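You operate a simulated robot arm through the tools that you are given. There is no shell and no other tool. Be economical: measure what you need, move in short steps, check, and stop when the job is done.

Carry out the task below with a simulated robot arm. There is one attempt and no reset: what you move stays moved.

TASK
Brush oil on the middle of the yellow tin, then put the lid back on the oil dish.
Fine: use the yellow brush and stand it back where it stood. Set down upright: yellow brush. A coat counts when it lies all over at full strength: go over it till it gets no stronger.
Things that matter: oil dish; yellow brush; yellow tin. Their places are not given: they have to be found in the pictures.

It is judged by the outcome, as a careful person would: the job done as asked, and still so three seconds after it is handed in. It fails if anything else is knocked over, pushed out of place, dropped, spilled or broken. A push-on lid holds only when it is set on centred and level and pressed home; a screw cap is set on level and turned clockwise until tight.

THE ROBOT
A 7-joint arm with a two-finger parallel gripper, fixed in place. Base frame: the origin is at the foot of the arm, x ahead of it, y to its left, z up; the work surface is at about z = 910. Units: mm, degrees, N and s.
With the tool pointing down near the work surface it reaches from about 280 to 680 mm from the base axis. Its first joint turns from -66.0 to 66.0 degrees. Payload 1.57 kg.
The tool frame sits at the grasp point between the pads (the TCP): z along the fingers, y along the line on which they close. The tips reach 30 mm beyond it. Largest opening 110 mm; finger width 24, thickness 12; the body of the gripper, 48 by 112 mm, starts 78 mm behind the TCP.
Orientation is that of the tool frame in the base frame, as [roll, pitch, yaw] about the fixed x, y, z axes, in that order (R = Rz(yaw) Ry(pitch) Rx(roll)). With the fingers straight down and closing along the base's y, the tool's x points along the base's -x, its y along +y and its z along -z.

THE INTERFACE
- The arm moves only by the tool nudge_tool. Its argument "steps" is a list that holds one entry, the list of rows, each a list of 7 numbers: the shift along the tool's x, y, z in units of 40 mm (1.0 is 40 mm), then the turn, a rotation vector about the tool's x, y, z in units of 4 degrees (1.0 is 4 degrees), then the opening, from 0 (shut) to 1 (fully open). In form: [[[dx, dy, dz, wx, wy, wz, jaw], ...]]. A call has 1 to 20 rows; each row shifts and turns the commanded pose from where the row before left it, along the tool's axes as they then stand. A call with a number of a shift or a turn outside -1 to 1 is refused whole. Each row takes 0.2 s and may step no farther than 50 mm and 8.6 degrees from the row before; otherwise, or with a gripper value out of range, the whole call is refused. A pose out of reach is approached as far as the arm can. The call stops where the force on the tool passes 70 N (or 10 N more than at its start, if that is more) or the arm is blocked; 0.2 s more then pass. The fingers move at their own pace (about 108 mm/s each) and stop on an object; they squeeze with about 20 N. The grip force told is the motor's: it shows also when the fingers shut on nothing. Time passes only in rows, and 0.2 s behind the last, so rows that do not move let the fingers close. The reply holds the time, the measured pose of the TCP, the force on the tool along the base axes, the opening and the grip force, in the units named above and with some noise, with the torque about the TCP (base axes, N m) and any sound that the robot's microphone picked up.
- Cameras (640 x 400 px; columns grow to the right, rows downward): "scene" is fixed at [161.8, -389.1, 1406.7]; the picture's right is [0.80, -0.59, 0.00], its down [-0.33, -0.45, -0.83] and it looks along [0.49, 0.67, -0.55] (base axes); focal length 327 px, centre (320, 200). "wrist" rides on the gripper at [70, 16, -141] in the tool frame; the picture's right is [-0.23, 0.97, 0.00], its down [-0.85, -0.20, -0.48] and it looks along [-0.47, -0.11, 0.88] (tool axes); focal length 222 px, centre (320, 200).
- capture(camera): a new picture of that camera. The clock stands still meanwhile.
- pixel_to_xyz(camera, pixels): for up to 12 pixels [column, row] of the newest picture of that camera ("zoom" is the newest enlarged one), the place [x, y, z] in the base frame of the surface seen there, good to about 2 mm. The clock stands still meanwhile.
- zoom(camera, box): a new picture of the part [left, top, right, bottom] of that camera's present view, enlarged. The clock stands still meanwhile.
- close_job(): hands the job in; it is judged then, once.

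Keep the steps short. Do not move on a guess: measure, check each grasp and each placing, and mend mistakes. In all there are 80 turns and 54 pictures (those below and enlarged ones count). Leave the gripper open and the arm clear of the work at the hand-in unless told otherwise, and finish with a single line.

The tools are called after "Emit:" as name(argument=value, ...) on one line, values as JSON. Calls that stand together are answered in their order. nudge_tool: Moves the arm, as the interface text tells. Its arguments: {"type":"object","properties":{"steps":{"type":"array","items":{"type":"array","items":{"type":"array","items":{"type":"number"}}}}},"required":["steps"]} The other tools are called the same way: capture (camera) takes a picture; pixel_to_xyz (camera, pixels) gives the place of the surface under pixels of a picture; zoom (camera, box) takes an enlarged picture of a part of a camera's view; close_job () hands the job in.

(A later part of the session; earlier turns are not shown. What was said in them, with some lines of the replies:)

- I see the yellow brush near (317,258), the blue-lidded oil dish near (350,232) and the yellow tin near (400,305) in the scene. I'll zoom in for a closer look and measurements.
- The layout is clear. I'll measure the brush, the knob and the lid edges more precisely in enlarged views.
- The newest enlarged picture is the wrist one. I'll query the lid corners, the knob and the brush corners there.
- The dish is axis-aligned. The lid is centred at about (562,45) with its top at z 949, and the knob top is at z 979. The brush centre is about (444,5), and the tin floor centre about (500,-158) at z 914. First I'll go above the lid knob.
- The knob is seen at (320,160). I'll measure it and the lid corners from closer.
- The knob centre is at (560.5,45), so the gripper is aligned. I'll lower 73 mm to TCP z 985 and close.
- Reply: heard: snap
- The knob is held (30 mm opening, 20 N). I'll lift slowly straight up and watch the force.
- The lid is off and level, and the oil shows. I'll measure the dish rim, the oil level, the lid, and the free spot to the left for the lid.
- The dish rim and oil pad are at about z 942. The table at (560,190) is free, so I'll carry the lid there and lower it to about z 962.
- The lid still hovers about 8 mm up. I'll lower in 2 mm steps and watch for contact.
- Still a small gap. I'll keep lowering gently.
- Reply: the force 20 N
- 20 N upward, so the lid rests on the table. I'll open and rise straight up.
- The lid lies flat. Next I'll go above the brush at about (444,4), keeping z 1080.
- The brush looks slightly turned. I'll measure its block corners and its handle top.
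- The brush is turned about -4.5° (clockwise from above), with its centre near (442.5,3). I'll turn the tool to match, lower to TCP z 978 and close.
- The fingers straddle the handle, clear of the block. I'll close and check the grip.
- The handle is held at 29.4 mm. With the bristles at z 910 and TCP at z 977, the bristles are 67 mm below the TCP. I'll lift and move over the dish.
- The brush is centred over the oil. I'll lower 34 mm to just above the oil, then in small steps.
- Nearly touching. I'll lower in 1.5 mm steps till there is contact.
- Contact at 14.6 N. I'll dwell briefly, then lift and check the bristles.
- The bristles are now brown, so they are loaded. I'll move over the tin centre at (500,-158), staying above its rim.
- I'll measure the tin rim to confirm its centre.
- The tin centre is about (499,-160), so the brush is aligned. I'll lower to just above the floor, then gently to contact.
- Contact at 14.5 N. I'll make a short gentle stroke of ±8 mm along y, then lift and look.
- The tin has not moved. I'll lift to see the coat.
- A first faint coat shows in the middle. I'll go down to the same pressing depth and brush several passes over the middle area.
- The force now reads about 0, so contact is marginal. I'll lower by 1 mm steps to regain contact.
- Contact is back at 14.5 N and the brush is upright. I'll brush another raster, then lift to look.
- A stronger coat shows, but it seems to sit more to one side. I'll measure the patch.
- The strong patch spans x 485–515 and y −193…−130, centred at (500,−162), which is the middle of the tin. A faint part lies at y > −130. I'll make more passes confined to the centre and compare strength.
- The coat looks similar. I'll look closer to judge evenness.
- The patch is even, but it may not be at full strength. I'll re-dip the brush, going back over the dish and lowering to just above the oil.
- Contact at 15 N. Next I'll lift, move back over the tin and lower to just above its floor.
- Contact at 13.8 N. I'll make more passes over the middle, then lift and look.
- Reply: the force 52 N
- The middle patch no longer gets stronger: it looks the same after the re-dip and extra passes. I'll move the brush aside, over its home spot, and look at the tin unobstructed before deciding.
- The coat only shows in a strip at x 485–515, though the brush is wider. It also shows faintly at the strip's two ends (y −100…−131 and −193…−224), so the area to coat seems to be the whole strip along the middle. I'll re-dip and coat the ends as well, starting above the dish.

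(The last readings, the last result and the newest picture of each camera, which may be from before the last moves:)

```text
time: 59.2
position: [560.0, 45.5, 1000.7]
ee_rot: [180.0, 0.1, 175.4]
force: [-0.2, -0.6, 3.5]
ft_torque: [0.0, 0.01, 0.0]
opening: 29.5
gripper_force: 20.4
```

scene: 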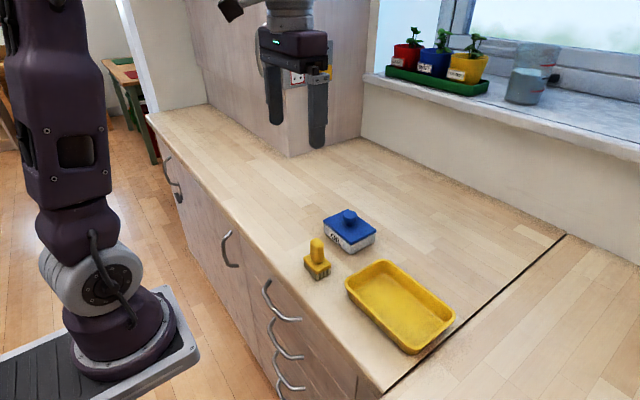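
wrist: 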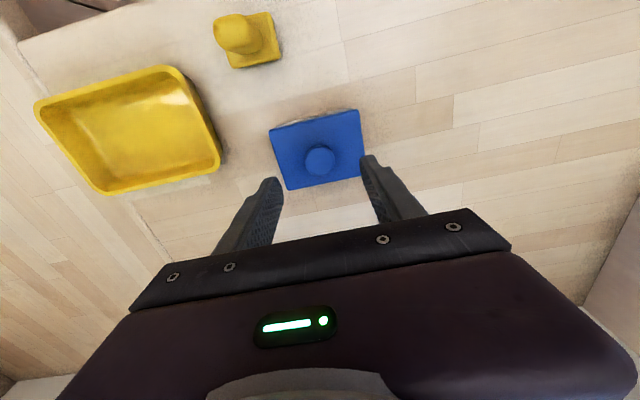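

Touching. I'll press slightly, lift, and move to the tin at y ≈ −128, then lower to near contact.

Emit:
nudge_tool(steps=[[[0, 0, 0.02, 0, 0, 0, 0], [0, 0, 0, 0, 0, 0, 0], [0, 0, -0.6, 0, 0, 0, 0], [0, 0, -0.8, 0, 0, 0, 0], [0.234, -0.886, 0, 0, 0, 0, 0], [0.234, -0.886, 0, 0, 0, 0, 0], [0.234, -0.886, 0, 0, 0, 0, 0], [0.234, -0.886, 0, 0, 0, 0, 0], [0.234, -0.886, 0, 0, 0, 0, 0], [0, 0, 0, 0, 0, 0, 0], [0, 0, 0.8, 0, 0, 0, 0], [0, 0, 0.8, 0, 0, 0, 0], [0, 0, 0.35, 0, 0, 0, 0], [0, 0, 0.05, 0, 0, 0, 0], [0, 0, 0, 0, 0, 0, 0]]])

```text
time: 62.4
position: [500.3, -127.9, 975.9]
ee_rot: [180.0, 0.1, 175.4]
force: [0.0, -0.2, 0.1]
ft_torque: [-0.01, 0.04, 0.0]
opening: 29.3
gripper_force: 19.3
```

Emit:
nudge_tool(steps=[[[0, 0, 0.05, 0, 0, 0, 0], [0, 0, 0, 0, 0, 0, 0]]])

```text
time: 63.0
position: [502.2, -128.8, 974.1]
ee_rot: [-179.9, 0.1, 175.4]
force: [-3.0, 0.3, 15.9]
ft_torque: [0.13, 0.17, 0.01]
opening: 29.2
gripper_force: 19.7
```

Contact at 15.9 N. I'll make long strokes along y over the whole strip, between about −120 and −203.

Emit:
nudge_tool(steps=[[[0.01, 0.1, 0, 0, 0, 0, 0], [0.01, 0.1, 0, 0, 0, 0, 0], [-0.03, -0.4, 0, 0, 0, 0, 0], [-0.03, -0.4, 0, 0, 0, 0, 0], [-0.03, -0.4, 0, 0, 0, 0, 0], [-0.03, -0.4, 0, 0, 0, 0, 0], [-0.03, -0.4, 0, 0, 0, 0, 0], [-0.01, -0.1, 0, 0, 0, 0, 0], [0.1, 0.1, 0, 0, 0, 0, 0], [0, -0.1, 0, 0, 0, 0, 0], [-0.1, 0.1, 0, 0, 0, 0, 0], [0.03, 0.4, 0, 0, 0, 0, 0], [0.03, 0.4, 0, 0, 0, 0, 0], [0.03, 0.4, 0, 0, 0, 0, 0], [0.03, 0.4, 0, 0, 0, 0, 0], [0.03, 0.4, 0, 0, 0, 0, 0]]])

Emit:
zoom(camera="scene", box=[340, 245, 460, 355])

```text
time: 66.4
position: [500.2, -121.0, 974.4]
ee_rot: [-179.9, 0.2, 175.4]
force: [0.3, -6.5, 17.2]
ft_torque: [-0.23, 0.03, 0.04]
opening: 29.3
gripper_force: 20.3
```

```text
3.64 times, centred on (400, 300) of scene
```

zoom: 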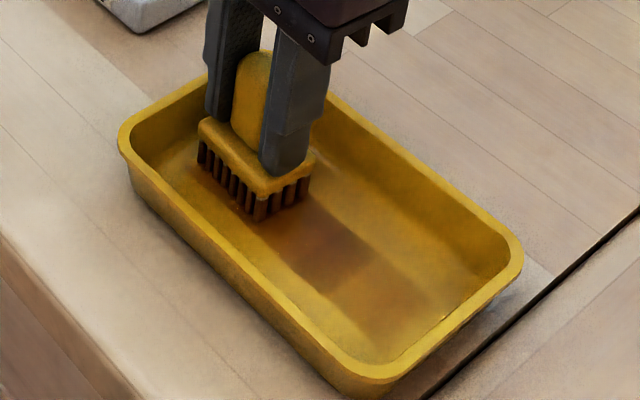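

The ends are gaining coat. I'll go on with more strokes, dwelling at the ends.

Emit:
nudge_tool(steps=[[[0, -0.15, 0, 0, 0, 0, 0], [0, 0.15, 0, 0, 0, 0, 0], [0, -0.15, 0, 0, 0, 0, 0], [0, 0.15, 0, 0, 0, 0, 0], [-0.03, -0.4, 0, 0, 0, 0, 0], [-0.03, -0.4, 0, 0, 0, 0, 0], [-0.03, -0.4, 0, 0, 0, 0, 0], [-0.03, -0.4, 0, 0, 0, 0, 0], [-0.03, -0.4, 0, 0, 0, 0, 0], [0, 0.15, 0, 0, 0, 0, 0], [0, -0.15, 0, 0, 0, 0, 0], [0, 0.15, 0, 0, 0, 0, 0], [0, -0.15, 0, 0, 0, 0, 0], [0, 0.15, 0, 0, 0, 0, 0], [0, -0.15, 0, 0, 0, 0, 0], [0.03, 0.4, 0, 0, 0, 0, 0], [0.03, 0.4, 0, 0, 0, 0, 0], [0.03, 0.4, 0, 0, 0, 0, 0], [0.03, 0.4, 0, 0, 0, 0, 0], [0.03, 0.4, 0, 0, 0, 0, 0]]])

Emit:
nudge_tool(steps=[[[0, -0.15, 0, 0, 0, 0, 0], [0, 0.15, 0, 0, 0, 0, 0], [0, -0.15, 0, 0, 0, 0, 0], [0, 0, -0.4, 0, 0, 0, 0], [0, 0, -1, 0, 0, 0, 0], [0, 0, -0.6, 0, 0, 0, 0], [0.6, 0.8, 0, 0, 0, 0, 0], [0.6, 0.8, 0, 0, 0, 0, 0], [0, 0.8, 0, 0, 0, 0, 0], [0, 0, 0, 0, 0, 0, 0]]])

Emit:
zoom(camera="scene", box=[340, 255, 460, 355])

```text
time: 70.6
position: [500.7, -120.9, 974.7]
ee_rot: [-180.0, 0.1, 175.5]
force: [-0.8, -9.1, 28.4]
ft_torque: [-0.36, 0.01, -0.01]
opening: 29.5
gripper_force: 19.5
```

```text
time: 72.8
position: [460.6, -26.3, 1053.9]
ee_rot: [-180.0, 0.1, 175.3]
force: [-0.2, -0.6, -0.9]
ft_torque: [0.01, 0.0, 0.04]
opening: 29.4
gripper_force: 19.7
```

```text
4.00 times, centred on (400, 305) of scene
```

zoom: 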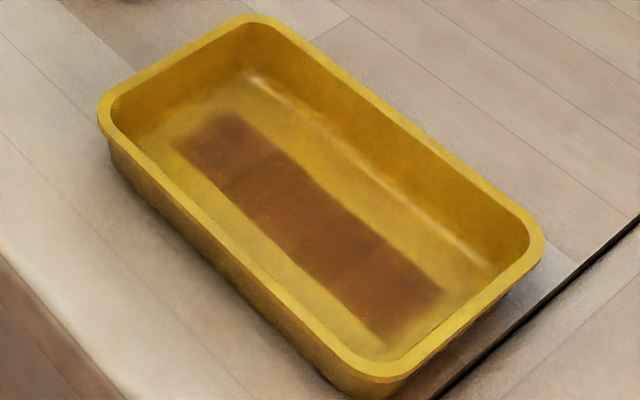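

The coat is now a clean strip of about 38×122 mm centred in the tin. Its ends look slightly fainter, so I'll do one more round to make sure it's saturated.

Emit:
nudge_tool(steps=[[[0, -0.8, 0, 0, 0, 0, 0], [-0.6, -0.8, 0, 0, 0, 0, 0], [-0.6, -0.8, 0, 0, 0, 0, 0], [0, 0, 0.9, 0, 0, 0, 0], [0, 0, 0.7, 0, 0, 0, 0], [0, 0, 0.3, 0, 0, 0, 0], [0, 0, 0.1, 0, 0, 0, 0], [0, 0, 0.01, 0, 0, 0, 0], [0, 0, 0, 0, 0, 0, 0]]])

Emit:
nudge_tool(steps=[[[0, 0.15, 0, 0, 0, 0, 0], [0, -0.15, 0, 0, 0, 0, 0], [0, 0.15, 0, 0, 0, 0, 0], [0, -0.15, 0, 0, 0, 0, 0], [0, 0.15, 0, 0, 0, 0, 0], [-0.03, -0.4, 0, 0, 0, 0, 0], [-0.03, -0.4, 0, 0, 0, 0, 0], [-0.03, -0.4, 0, 0, 0, 0, 0], [-0.03, -0.4, 0, 0, 0, 0, 0], [-0.03, -0.4, 0, 0, 0, 0, 0], [0, 0.15, 0, 0, 0, 0, 0], [0, -0.15, 0, 0, 0, 0, 0], [0, 0.15, 0, 0, 0, 0, 0], [0, -0.15, 0, 0, 0, 0, 0], [0, 0.15, 0, 0, 0, 0, 0], [0, -0.15, 0, 0, 0, 0, 0], [0, 0.15, 0, 0, 0, 0, 0], [0.03, 0.4, 0, 0, 0, 0, 0], [0.03, 0.4, 0, 0, 0, 0, 0], [0, 0, 0, 0, 0, 0, 0]]])

```text
time: 74.8
position: [500.6, -124.7, 974.7]
ee_rot: [-180.0, 0.2, 175.5]
force: [0.1, 6.3, 25.5]
ft_torque: [0.27, 0.08, 0.01]
opening: 29.5
gripper_force: 20.0
```

```text
time: 79.0
position: [499.1, -163.5, 974.2]
ee_rot: [-179.9, 0.2, 175.4]
force: [1.3, -13.3, 39.0]
ft_torque: [-0.51, -0.02, -0.06]
opening: 29.4
gripper_force: 19.9
```

Good contact throughout. I'll lift, move above the brush's home spot and check the coat.

Emit:
nudge_tool(steps=[[[0, 0, -0.4, 0, 0, 0, 0], [0, 0, -1, 0, 0, 0, 0], [0, 0, -0.6, 0, 0, 0, 0], [0.35, 0.815, 0, 0, 0, 0, 0], [0.35, 0.815, 0, 0, 0, 0, 0], [0.35, 0.815, 0, 0, 0, 0, 0], [0.35, 0.815, 0, 0, 0, 0, 0], [0.35, 0.815, 0, 0, 0, 0, 0], [0, 0, 0, 0, 0, 0, 0]]])

Emit:
zoom(camera="scene", box=[340, 255, 460, 355])

Emit:
capture(camera="scene")

```text
time: 81.0
position: [444.4, 7.6, 1055.9]
ee_rot: [179.9, 0.0, 175.4]
force: [-0.4, 0.4, -0.6]
ft_torque: [0.01, -0.01, -0.04]
opening: 29.5
gripper_force: 19.5
```

```text
4.00 times, centred on (400, 305) of scene
```

zoom: 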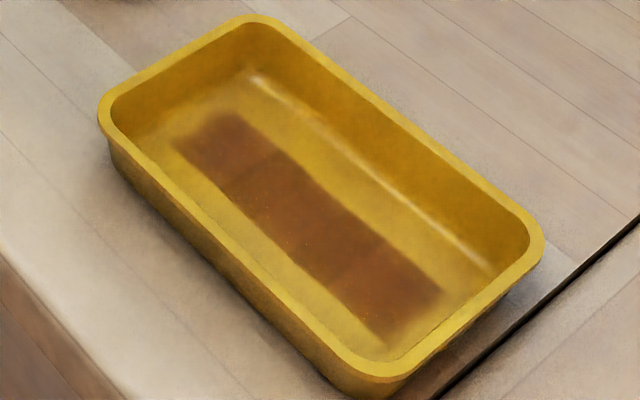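

```text
21 pictures are left
```

scene: 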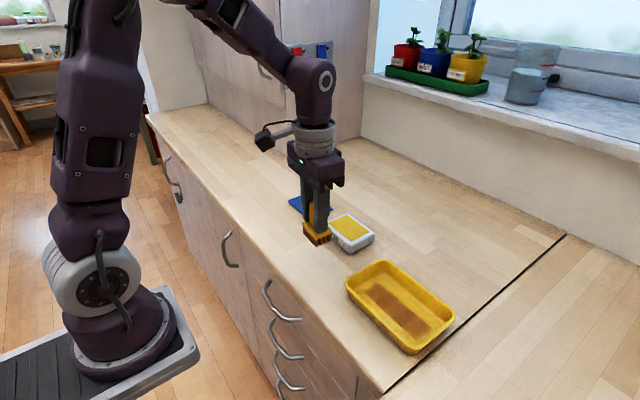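

The coat is uniform and unchanged by the last round, so it's at full strength. Now I'll set the brush back at (442.4,4), lowering close to the table.

Emit:
nudge_tool(steps=[[[0.03, -0.07, 0.6, 0, 0, 0, 0], [0, 0, 0.8, 0, 0, 0, 0], [0, 0, 0.5, 0, 0, 0, 0], [0, 0, 0.1, 0, 0, 0, 0], [0, 0, 0, 0, 0, 0, 0]]])

```text
time: 82.2
position: [441.2, 2.9, 975.1]
ee_rot: [-180.0, 0.1, 175.4]
force: [0.1, 0.4, -0.1]
ft_torque: [0.02, 0.03, 0.0]
opening: 29.2
gripper_force: 19.8
```

Emit:
nudge_tool(steps=[[[-0.02, 0.02, 0.05, 0, 0, 0, 0], [0, 0, 0.03, 0, 0, 0, 0], [0, 0, 0.03, 0, 0, 0, 0], [0, 0, 0, 0, 0, 0, 0]]])

```text
time: 83.2
position: [444.3, 3.3, 971.8]
ee_rot: [180.0, 0.3, 175.3]
force: [-7.1, -0.9, 52.1]
ft_torque: [-0.01, 0.37, 0.01]
opening: 29.4
gripper_force: 19.6
```

The brush is on the table with 52 N of pressure. I'll ease off 1.5 mm and check.

Emit:
nudge_tool(steps=[[[0, 0, -0.03, 0, 0, 0, 0], [0, 0, 0, 0, 0, 0, 0]]])

Emit:
zoom(camera="scene", box=[280, 210, 360, 290])

```text
time: 83.8
position: [444.7, 4.1, 970.0]
ee_rot: [-180.0, 0.1, 175.4]
force: [-2.3, -1.5, 29.2]
ft_torque: [-0.05, -0.07, -0.06]
opening: 29.7
gripper_force: 19.8
```

```text
5.00 times, centred on (320, 250) of scene
```

zoom: 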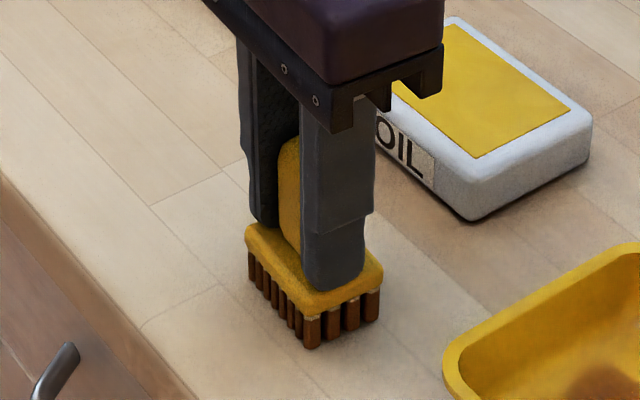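

It stands upright on the table at its old spot. I'll ease off 1 mm more, open and rise.

Emit:
nudge_tool(steps=[[[0, 0, -0.03, 0, 0, 0, 0], [0, 0, 0, 0, 0, 0, 0.5], [0, 0, 0, 0, 0, 0, 0.5], [0, 0, -0.4, 0, 0, 0, 0.5], [0, 0, -0.8, 0, 0, 0, 0.5], [0, 0, -1, 0, 0, 0, 0.5], [0, 0, -0.5, 0, 0, 0, 0.5], [0, 0, 0, 0, 0, 0, 0.5]]])

Emit:
zoom(camera="wrist", box=[240, 80, 400, 220])

```text
time: 85.6
position: [445.3, 3.0, 1079.6]
ee_rot: [179.9, 0.0, 175.3]
force: [0.4, 0.0, 0.4]
ft_torque: [0.03, 0.02, -0.02]
opening: 55.1
gripper_force: 0.0
```

```text
2.86 times, centred on (320, 150) of wrist
```

zoom: 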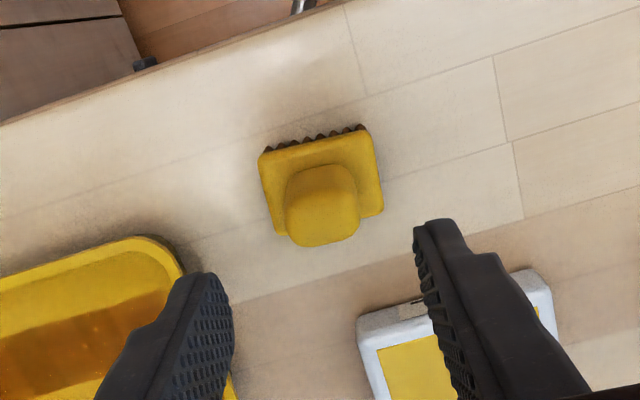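

Emit:
pixel_to_xyz(camera="zoom", pixels=[[260, 156], [365, 132], [382, 210], [276, 230], [322, 215]])

```text
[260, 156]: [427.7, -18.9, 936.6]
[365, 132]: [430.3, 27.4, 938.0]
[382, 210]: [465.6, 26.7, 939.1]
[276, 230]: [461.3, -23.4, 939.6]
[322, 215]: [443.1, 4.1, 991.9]
```

The brush stands upright within about 3 mm of its old spot. Next I'll turn the tool back to 180° and go above the lid at (562,191).

Emit:
nudge_tool(steps=[[[0, 0, -0.3, 0, 0, -0.56, 0.5], [0, 0, 0, 0, 0, -0.57, 0.5], [-0.487, 0.783, 0, 0, 0, 0, 0.5], [-0.487, 0.783, 0, 0, 0, 0, 0.5], [-0.487, 0.783, 0, 0, 0, 0, 0.5], [-0.487, 0.783, 0, 0, 0, 0, 0.5], [-0.487, 0.783, 0, 0, 0, 0, 0.5], [-0.487, 0.783, 0, 0, 0, 0, 0.5], [0, 0, 0.5, 0, 0, 0, 0.5], [0, 0, 0, 0, 0, 0, 0.5]]])

Emit:
zoom(camera="wrist", box=[240, 80, 400, 220])

```text
time: 87.8
position: [560.5, 191.7, 1072.1]
ee_rot: [-179.9, 0.1, 179.9]
force: [0.0, 0.0, -0.5]
ft_torque: [-0.04, -0.01, 0.03]
opening: 54.7
gripper_force: 0.0
```

```text
2.86 times, centred on (320, 150) of wrist
```

zoom: 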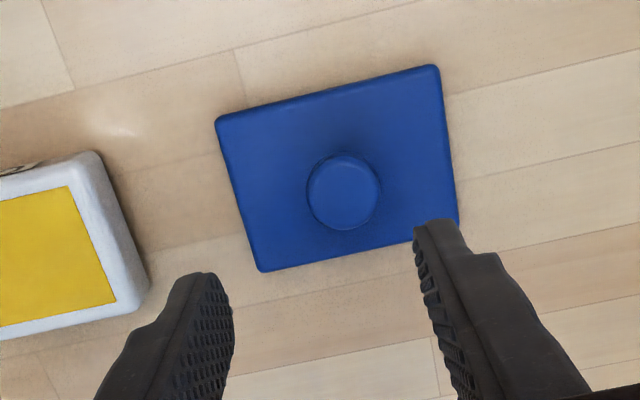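

Emit:
pixel_to_xyz(camera="zoom", pixels=[[218, 120], [436, 70], [455, 225], [263, 266], [343, 192], [310, 195], [378, 188], [340, 157], [346, 228]])

```text
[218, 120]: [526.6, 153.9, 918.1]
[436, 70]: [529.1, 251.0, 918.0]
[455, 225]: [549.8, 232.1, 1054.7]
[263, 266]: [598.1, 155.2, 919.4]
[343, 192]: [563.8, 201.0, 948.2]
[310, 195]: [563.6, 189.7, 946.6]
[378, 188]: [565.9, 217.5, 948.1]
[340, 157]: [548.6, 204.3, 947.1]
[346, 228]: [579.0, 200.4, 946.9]
```

The lid centre reads (563,202), about 11 mm from where I released it. I'll cross-check with the scene camera.

Emit:
zoom(camera="scene", box=[260, 160, 380, 260])

```text
4.00 times, centred on (320, 210) of scene
```

zoom: 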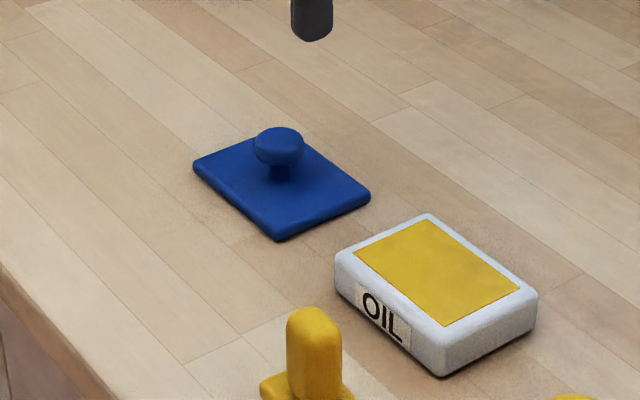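

Emit:
pixel_to_xyz(camera="zoom", pixels=[[195, 167], [277, 236], [368, 195], [280, 137], [258, 140], [303, 142], [337, 258], [440, 365], [535, 292], [430, 216], [360, 248], [444, 324]])

```text
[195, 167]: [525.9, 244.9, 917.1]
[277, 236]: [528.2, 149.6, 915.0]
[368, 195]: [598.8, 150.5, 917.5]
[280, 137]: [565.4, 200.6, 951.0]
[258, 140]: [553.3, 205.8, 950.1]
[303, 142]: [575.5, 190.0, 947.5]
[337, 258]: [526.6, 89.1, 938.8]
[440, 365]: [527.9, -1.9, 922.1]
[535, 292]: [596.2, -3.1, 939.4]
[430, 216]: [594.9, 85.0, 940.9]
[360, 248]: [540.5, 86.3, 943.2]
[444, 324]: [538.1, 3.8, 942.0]
```

Both cameras agree: the knob is at about (563.5,200.5). I'll shift +9 mm in y and +3 mm in x, lower to z 954 and close.

Emit:
nudge_tool(steps=[[[-0.07, 0.22, 0.5, 0, 0, 0, 0.6], [0, 0, 0.8, 0, 0, 0, 0.6], [0, 0, 0.8, 0, 0, 0, 0.6], [0, 0, 0.6, 0, 0, 0, 0.6], [0, 0, 0.25, 0, 0, 0, 0.6], [0, 0, 0, 0, 0, 0, 0.6]]])

Emit:
zoom(camera="scene", box=[260, 150, 360, 240])

```text
time: 89.2
position: [563.2, 201.0, 955.6]
ee_rot: [-180.0, 0.0, 179.9]
force: [0.1, 0.2, -0.8]
ft_torque: [-0.03, -0.01, -0.05]
opening: 66.2
gripper_force: 0.1
```

```text
4.44 times, centred on (310, 195) of scene
```

zoom: 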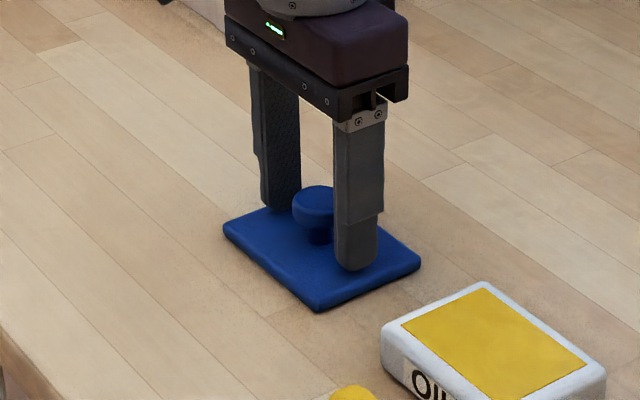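

The fingers straddle the knob. I'll lower 1.5 mm, close, and lift gently.

Emit:
nudge_tool(steps=[[[0, 0, 0.04, 0, 0, 0, 0.6], [0, 0, 0, 0, 0, 0, 0], [0, 0, 0, 0, 0, 0, 0], [0, 0, 0, 0, 0, 0, 0], [0, 0, 0, 0, 0, 0, 0], [0, 0, -0.2, 0, 0, 0, 0], [0, 0, -0.6, 0, 0, 0, 0], [0, 0, -0.8, 0, 0, 0, 0], [0, 0, -0.8, 0, 0, 0, 0], [0, 0, 0, 0, 0, 0, 0]]])

Emit:
zoom(camera="wrist", box=[160, 60, 440, 235])

```text
time: 91.4
position: [562.1, 200.6, 1049.2]
ee_rot: [180.0, 0.2, 179.8]
force: [0.2, 0.3, -0.7]
ft_torque: [0.03, 0.01, 0.02]
opening: 30.1
gripper_force: 19.8
```

```text
2.29 times, centred on (300, 148) of wrist
```

zoom: 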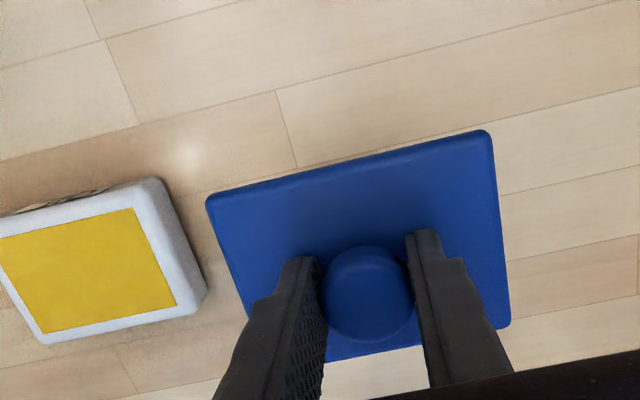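

The lid is held. I'll measure it in the hand (corners) and the dish.

Emit:
pixel_to_xyz(camera="zoom", pixels=[[209, 204], [485, 134], [507, 318], [270, 215], [420, 175], [365, 275], [155, 182], [204, 300], [45, 340], [135, 208], [176, 305], [42, 332]])

```text
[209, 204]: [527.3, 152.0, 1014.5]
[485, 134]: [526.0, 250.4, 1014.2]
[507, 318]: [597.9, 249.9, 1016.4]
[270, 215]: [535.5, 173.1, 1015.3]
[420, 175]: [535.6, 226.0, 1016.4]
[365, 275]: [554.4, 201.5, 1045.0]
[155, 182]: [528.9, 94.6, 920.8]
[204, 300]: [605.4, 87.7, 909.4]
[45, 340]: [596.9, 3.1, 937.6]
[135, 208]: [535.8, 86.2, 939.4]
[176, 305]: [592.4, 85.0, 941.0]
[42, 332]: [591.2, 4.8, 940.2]
```

The lid is level and centred on the TCP. The dish centre is at about (562,45), so I'll move there at this height.

Emit:
nudge_tool(steps=[[[0, -0.97, 0, 0, 0, 0, 0], [0, -0.97, 0, 0, 0, 0, 0], [0, -0.97, 0, 0, 0, 0, 0], [0, -0.97, 0, 0, 0, 0, 0], [0, 0, 0.5, 0, 0, 0, 0], [0, 0, 0.3, 0, 0, 0, 0], [0, 0, 0, 0, 0, 0, 0]]])

Emit:
zoom(camera="scene", box=[310, 180, 390, 260])

```text
time: 93.0
position: [563.9, 43.5, 1016.4]
ee_rot: [-180.0, 0.1, 179.9]
force: [-1.0, -0.9, -1.1]
ft_torque: [0.02, 0.04, -0.01]
opening: 30.3
gripper_force: 20.0
```

```text
5.00 times, centred on (350, 220) of scene
```

zoom: 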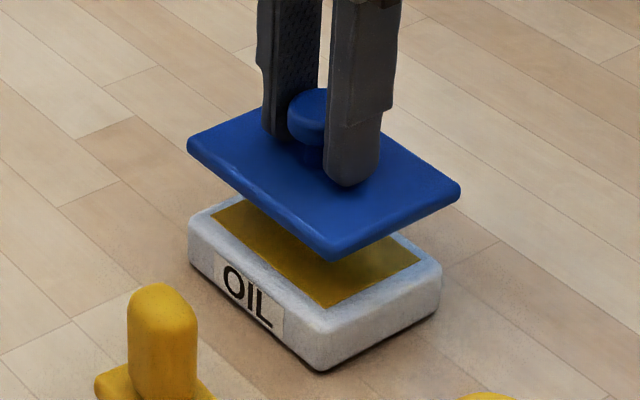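

Emit:
pixel_to_xyz(camera="zoom", pixels=[[192, 145], [330, 248], [457, 188], [260, 200], [400, 222], [190, 222], [322, 330], [438, 268], [255, 280], [380, 310]])

Emit:
nudge_tool(steps=[[[0, 0, 0, 0, 0, 0, 0]]])

```text
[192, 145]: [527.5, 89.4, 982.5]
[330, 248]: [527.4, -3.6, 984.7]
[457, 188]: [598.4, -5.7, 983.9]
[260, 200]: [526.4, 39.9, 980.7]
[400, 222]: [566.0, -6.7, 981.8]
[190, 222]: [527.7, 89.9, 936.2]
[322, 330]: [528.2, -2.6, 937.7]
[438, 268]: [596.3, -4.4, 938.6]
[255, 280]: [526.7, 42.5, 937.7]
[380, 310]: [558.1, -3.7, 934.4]
```

```text
time: 93.4
position: [563.1, 44.2, 1016.5]
ee_rot: [180.0, 0.1, 179.9]
force: [-0.7, -0.8, -0.6]
ft_torque: [0.01, -0.02, 0.01]
opening: 30.2
gripper_force: 19.6
```

The lid is aligned with the dish within about 1 mm. I'll nudge it +1 mm in y and −0.6 mm in x, and lower to just above the rim.

Emit:
nudge_tool(steps=[[[0.015, 0.027, 0.3, 0, 0, 0, 0], [0, 0, 0.25, 0, 0, 0, 0], [0, 0, 0.1, 0, 0, 0, 0], [0, 0, 0.05, 0, 0, 0, 0], [0, 0, 0, 0, 0, 0, 0]]])

Emit:
zoom(camera="scene", box=[315, 200, 385, 260])

```text
time: 94.6
position: [561.6, 47.2, 988.5]
ee_rot: [-179.9, 0.0, 179.9]
force: [1.0, 0.0, 0.4]
ft_torque: [0.01, 0.02, 0.03]
opening: 30.5
gripper_force: 20.1
```

```text
6.67 times, centred on (350, 230) of scene
```

zoom: 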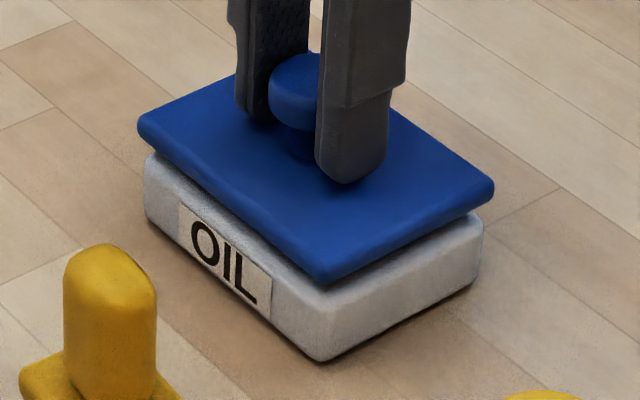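

The lid is aligned over the rim. I'll lower in 1.2 mm steps and press.

Emit:
nudge_tool(steps=[[[0, 0, 0.03, 0, 0, 0, 0], [0, 0, 0.03, 0, 0, 0, 0], [0, 0, 0.03, 0, 0, 0, 0], [0, 0, 0.03, 0, 0, 0, 0], [0, 0, 0, 0, 0, 0, 0]]])

```text
time: 95.8
position: [562.1, 45.2, 983.4]
ee_rot: [180.0, 0.0, 179.9]
force: [-0.4, -0.4, -0.9]
ft_torque: [0.01, -0.01, 0.0]
opening: 30.2
gripper_force: 20.1
```

Emit:
nudge_tool(steps=[[[0, 0, 0.03, 0, 0, 0, 0], [0, 0, 0.03, 0, 0, 0, 0], [0, 0, 0.03, 0, 0, 0, 0], [0, 0, 0, 0, 0, 0, 0]]])

Emit:
zoom(camera="scene", box=[315, 200, 385, 260])

```text
time: 96.8
position: [563.0, 45.1, 980.9]
ee_rot: [180.0, 0.1, 179.9]
force: [-6.2, -3.3, 19.1]
ft_torque: [-0.08, 0.06, 0.0]
opening: 30.3
gripper_force: 20.0
heard: snap
```

```text
6.67 times, centred on (350, 230) of scene
```

zoom: 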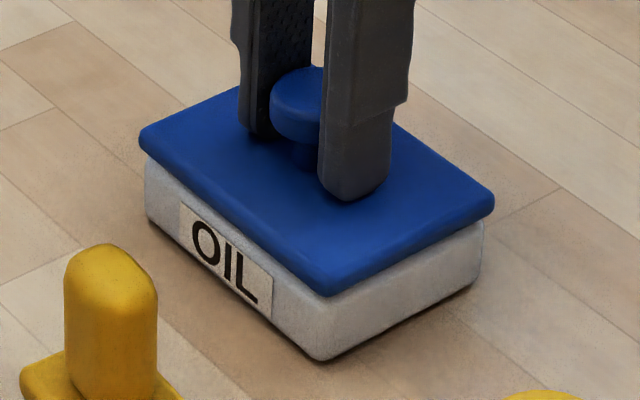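

A snap was heard and the lid sits flush. I'll press a little more to be sure, then ease off.

Emit:
nudge_tool(steps=[[[0, 0, 0.03, 0, 0, 0, 0], [0, 0, 0.02, 0, 0, 0, 0], [0, 0, 0, 0, 0, 0, 0]]])

Emit:
nudge_tool(steps=[[[0, 0, -0.04, 0, 0, 0, 0], [0, 0, 0, 0, 0, 0, 0]]])

```text
time: 97.6
position: [564.0, 45.3, 979.5]
ee_rot: [-179.9, 0.2, 179.9]
force: [-12.7, -2.8, 50.4]
ft_torque: [-0.05, 0.42, -0.01]
opening: 30.3
gripper_force: 20.4
```

```text
time: 98.2
position: [563.3, 46.1, 980.3]
ee_rot: [-179.9, 0.1, 179.9]
force: [-4.0, -5.8, 30.7]
ft_torque: [-0.09, -0.05, 0.02]
opening: 30.1
gripper_force: 20.2
```

Pressed to 50 N. I'll ease off more, open (wait for the fingers), and rise.

Emit:
nudge_tool(steps=[[[0, 0, -0.05, 0, 0, 0, 0], [0, 0, 0, 0, 0, 0, 0], [0, 0, 0, 0, 0, 0, 0.5], [0, 0, 0, 0, 0, 0, 0.5], [0, 0, 0, 0, 0, 0, 0.5], [0, 0, -0.3, 0, 0, 0, 0.5], [0, 0, -0.8, 0, 0, 0, 0.5], [0, 0, -1, 0, 0, 0, 0.5], [0, 0, -1, 0, 0, 0, 0.5], [0, 0, -1, 0, 0, 0, 0.5], [0, 0, 0, 0, 0, 0, 0.5]]])

Emit:
zoom(camera="scene", box=[280, 200, 460, 360])

Emit:
zoom(camera="scene", box=[315, 200, 385, 260])

```text
time: 100.6
position: [564.7, 44.6, 1147.3]
ee_rot: [-180.0, -0.1, 179.9]
force: [0.3, 0.3, 0.2]
ft_torque: [-0.02, 0.01, 0.0]
opening: 54.9
gripper_force: 0.1
```

```text
2.50 times, centred on (370, 280) of scene
```

zoom: 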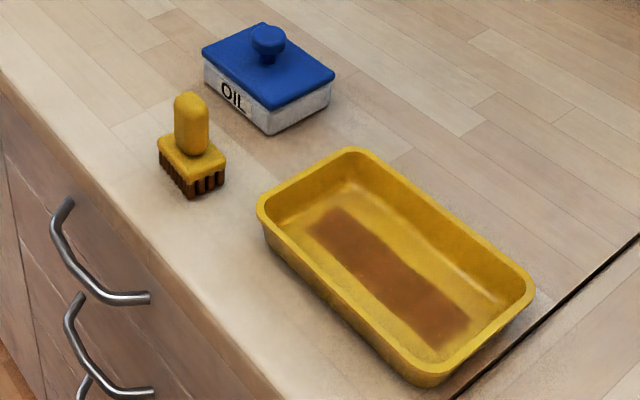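

```text
6.67 times, centred on (350, 230) of scene
```

zoom: 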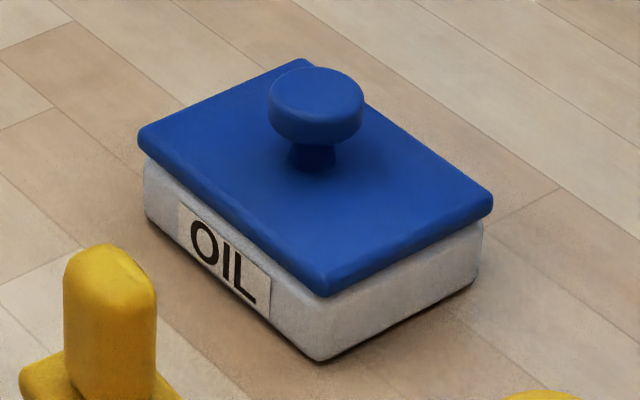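

The lid is flush, the brush stands upright and the tin is coated. I'll check the lid's levelness numerically.

Emit:
pixel_to_xyz(camera="zoom", pixels=[[165, 130], [325, 265], [470, 205], [300, 72], [250, 170], [400, 200]])

```text
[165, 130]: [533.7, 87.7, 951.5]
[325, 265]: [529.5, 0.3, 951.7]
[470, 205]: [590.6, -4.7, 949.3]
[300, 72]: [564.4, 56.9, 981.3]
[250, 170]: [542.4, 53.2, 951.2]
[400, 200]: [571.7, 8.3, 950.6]
```

The lid is level at z ≈ 950–951, the same as at the start. The gripper is open and clear, so I'm handing in.

Emit:
close_job()

```text
The job is handed in.
```

I oiled the middle of the yellow tin until the coat got no stronger, stood the yellow brush upright within about 3–4 mm of its old spot, and pressed the oil dish lid back on level until it snapped.
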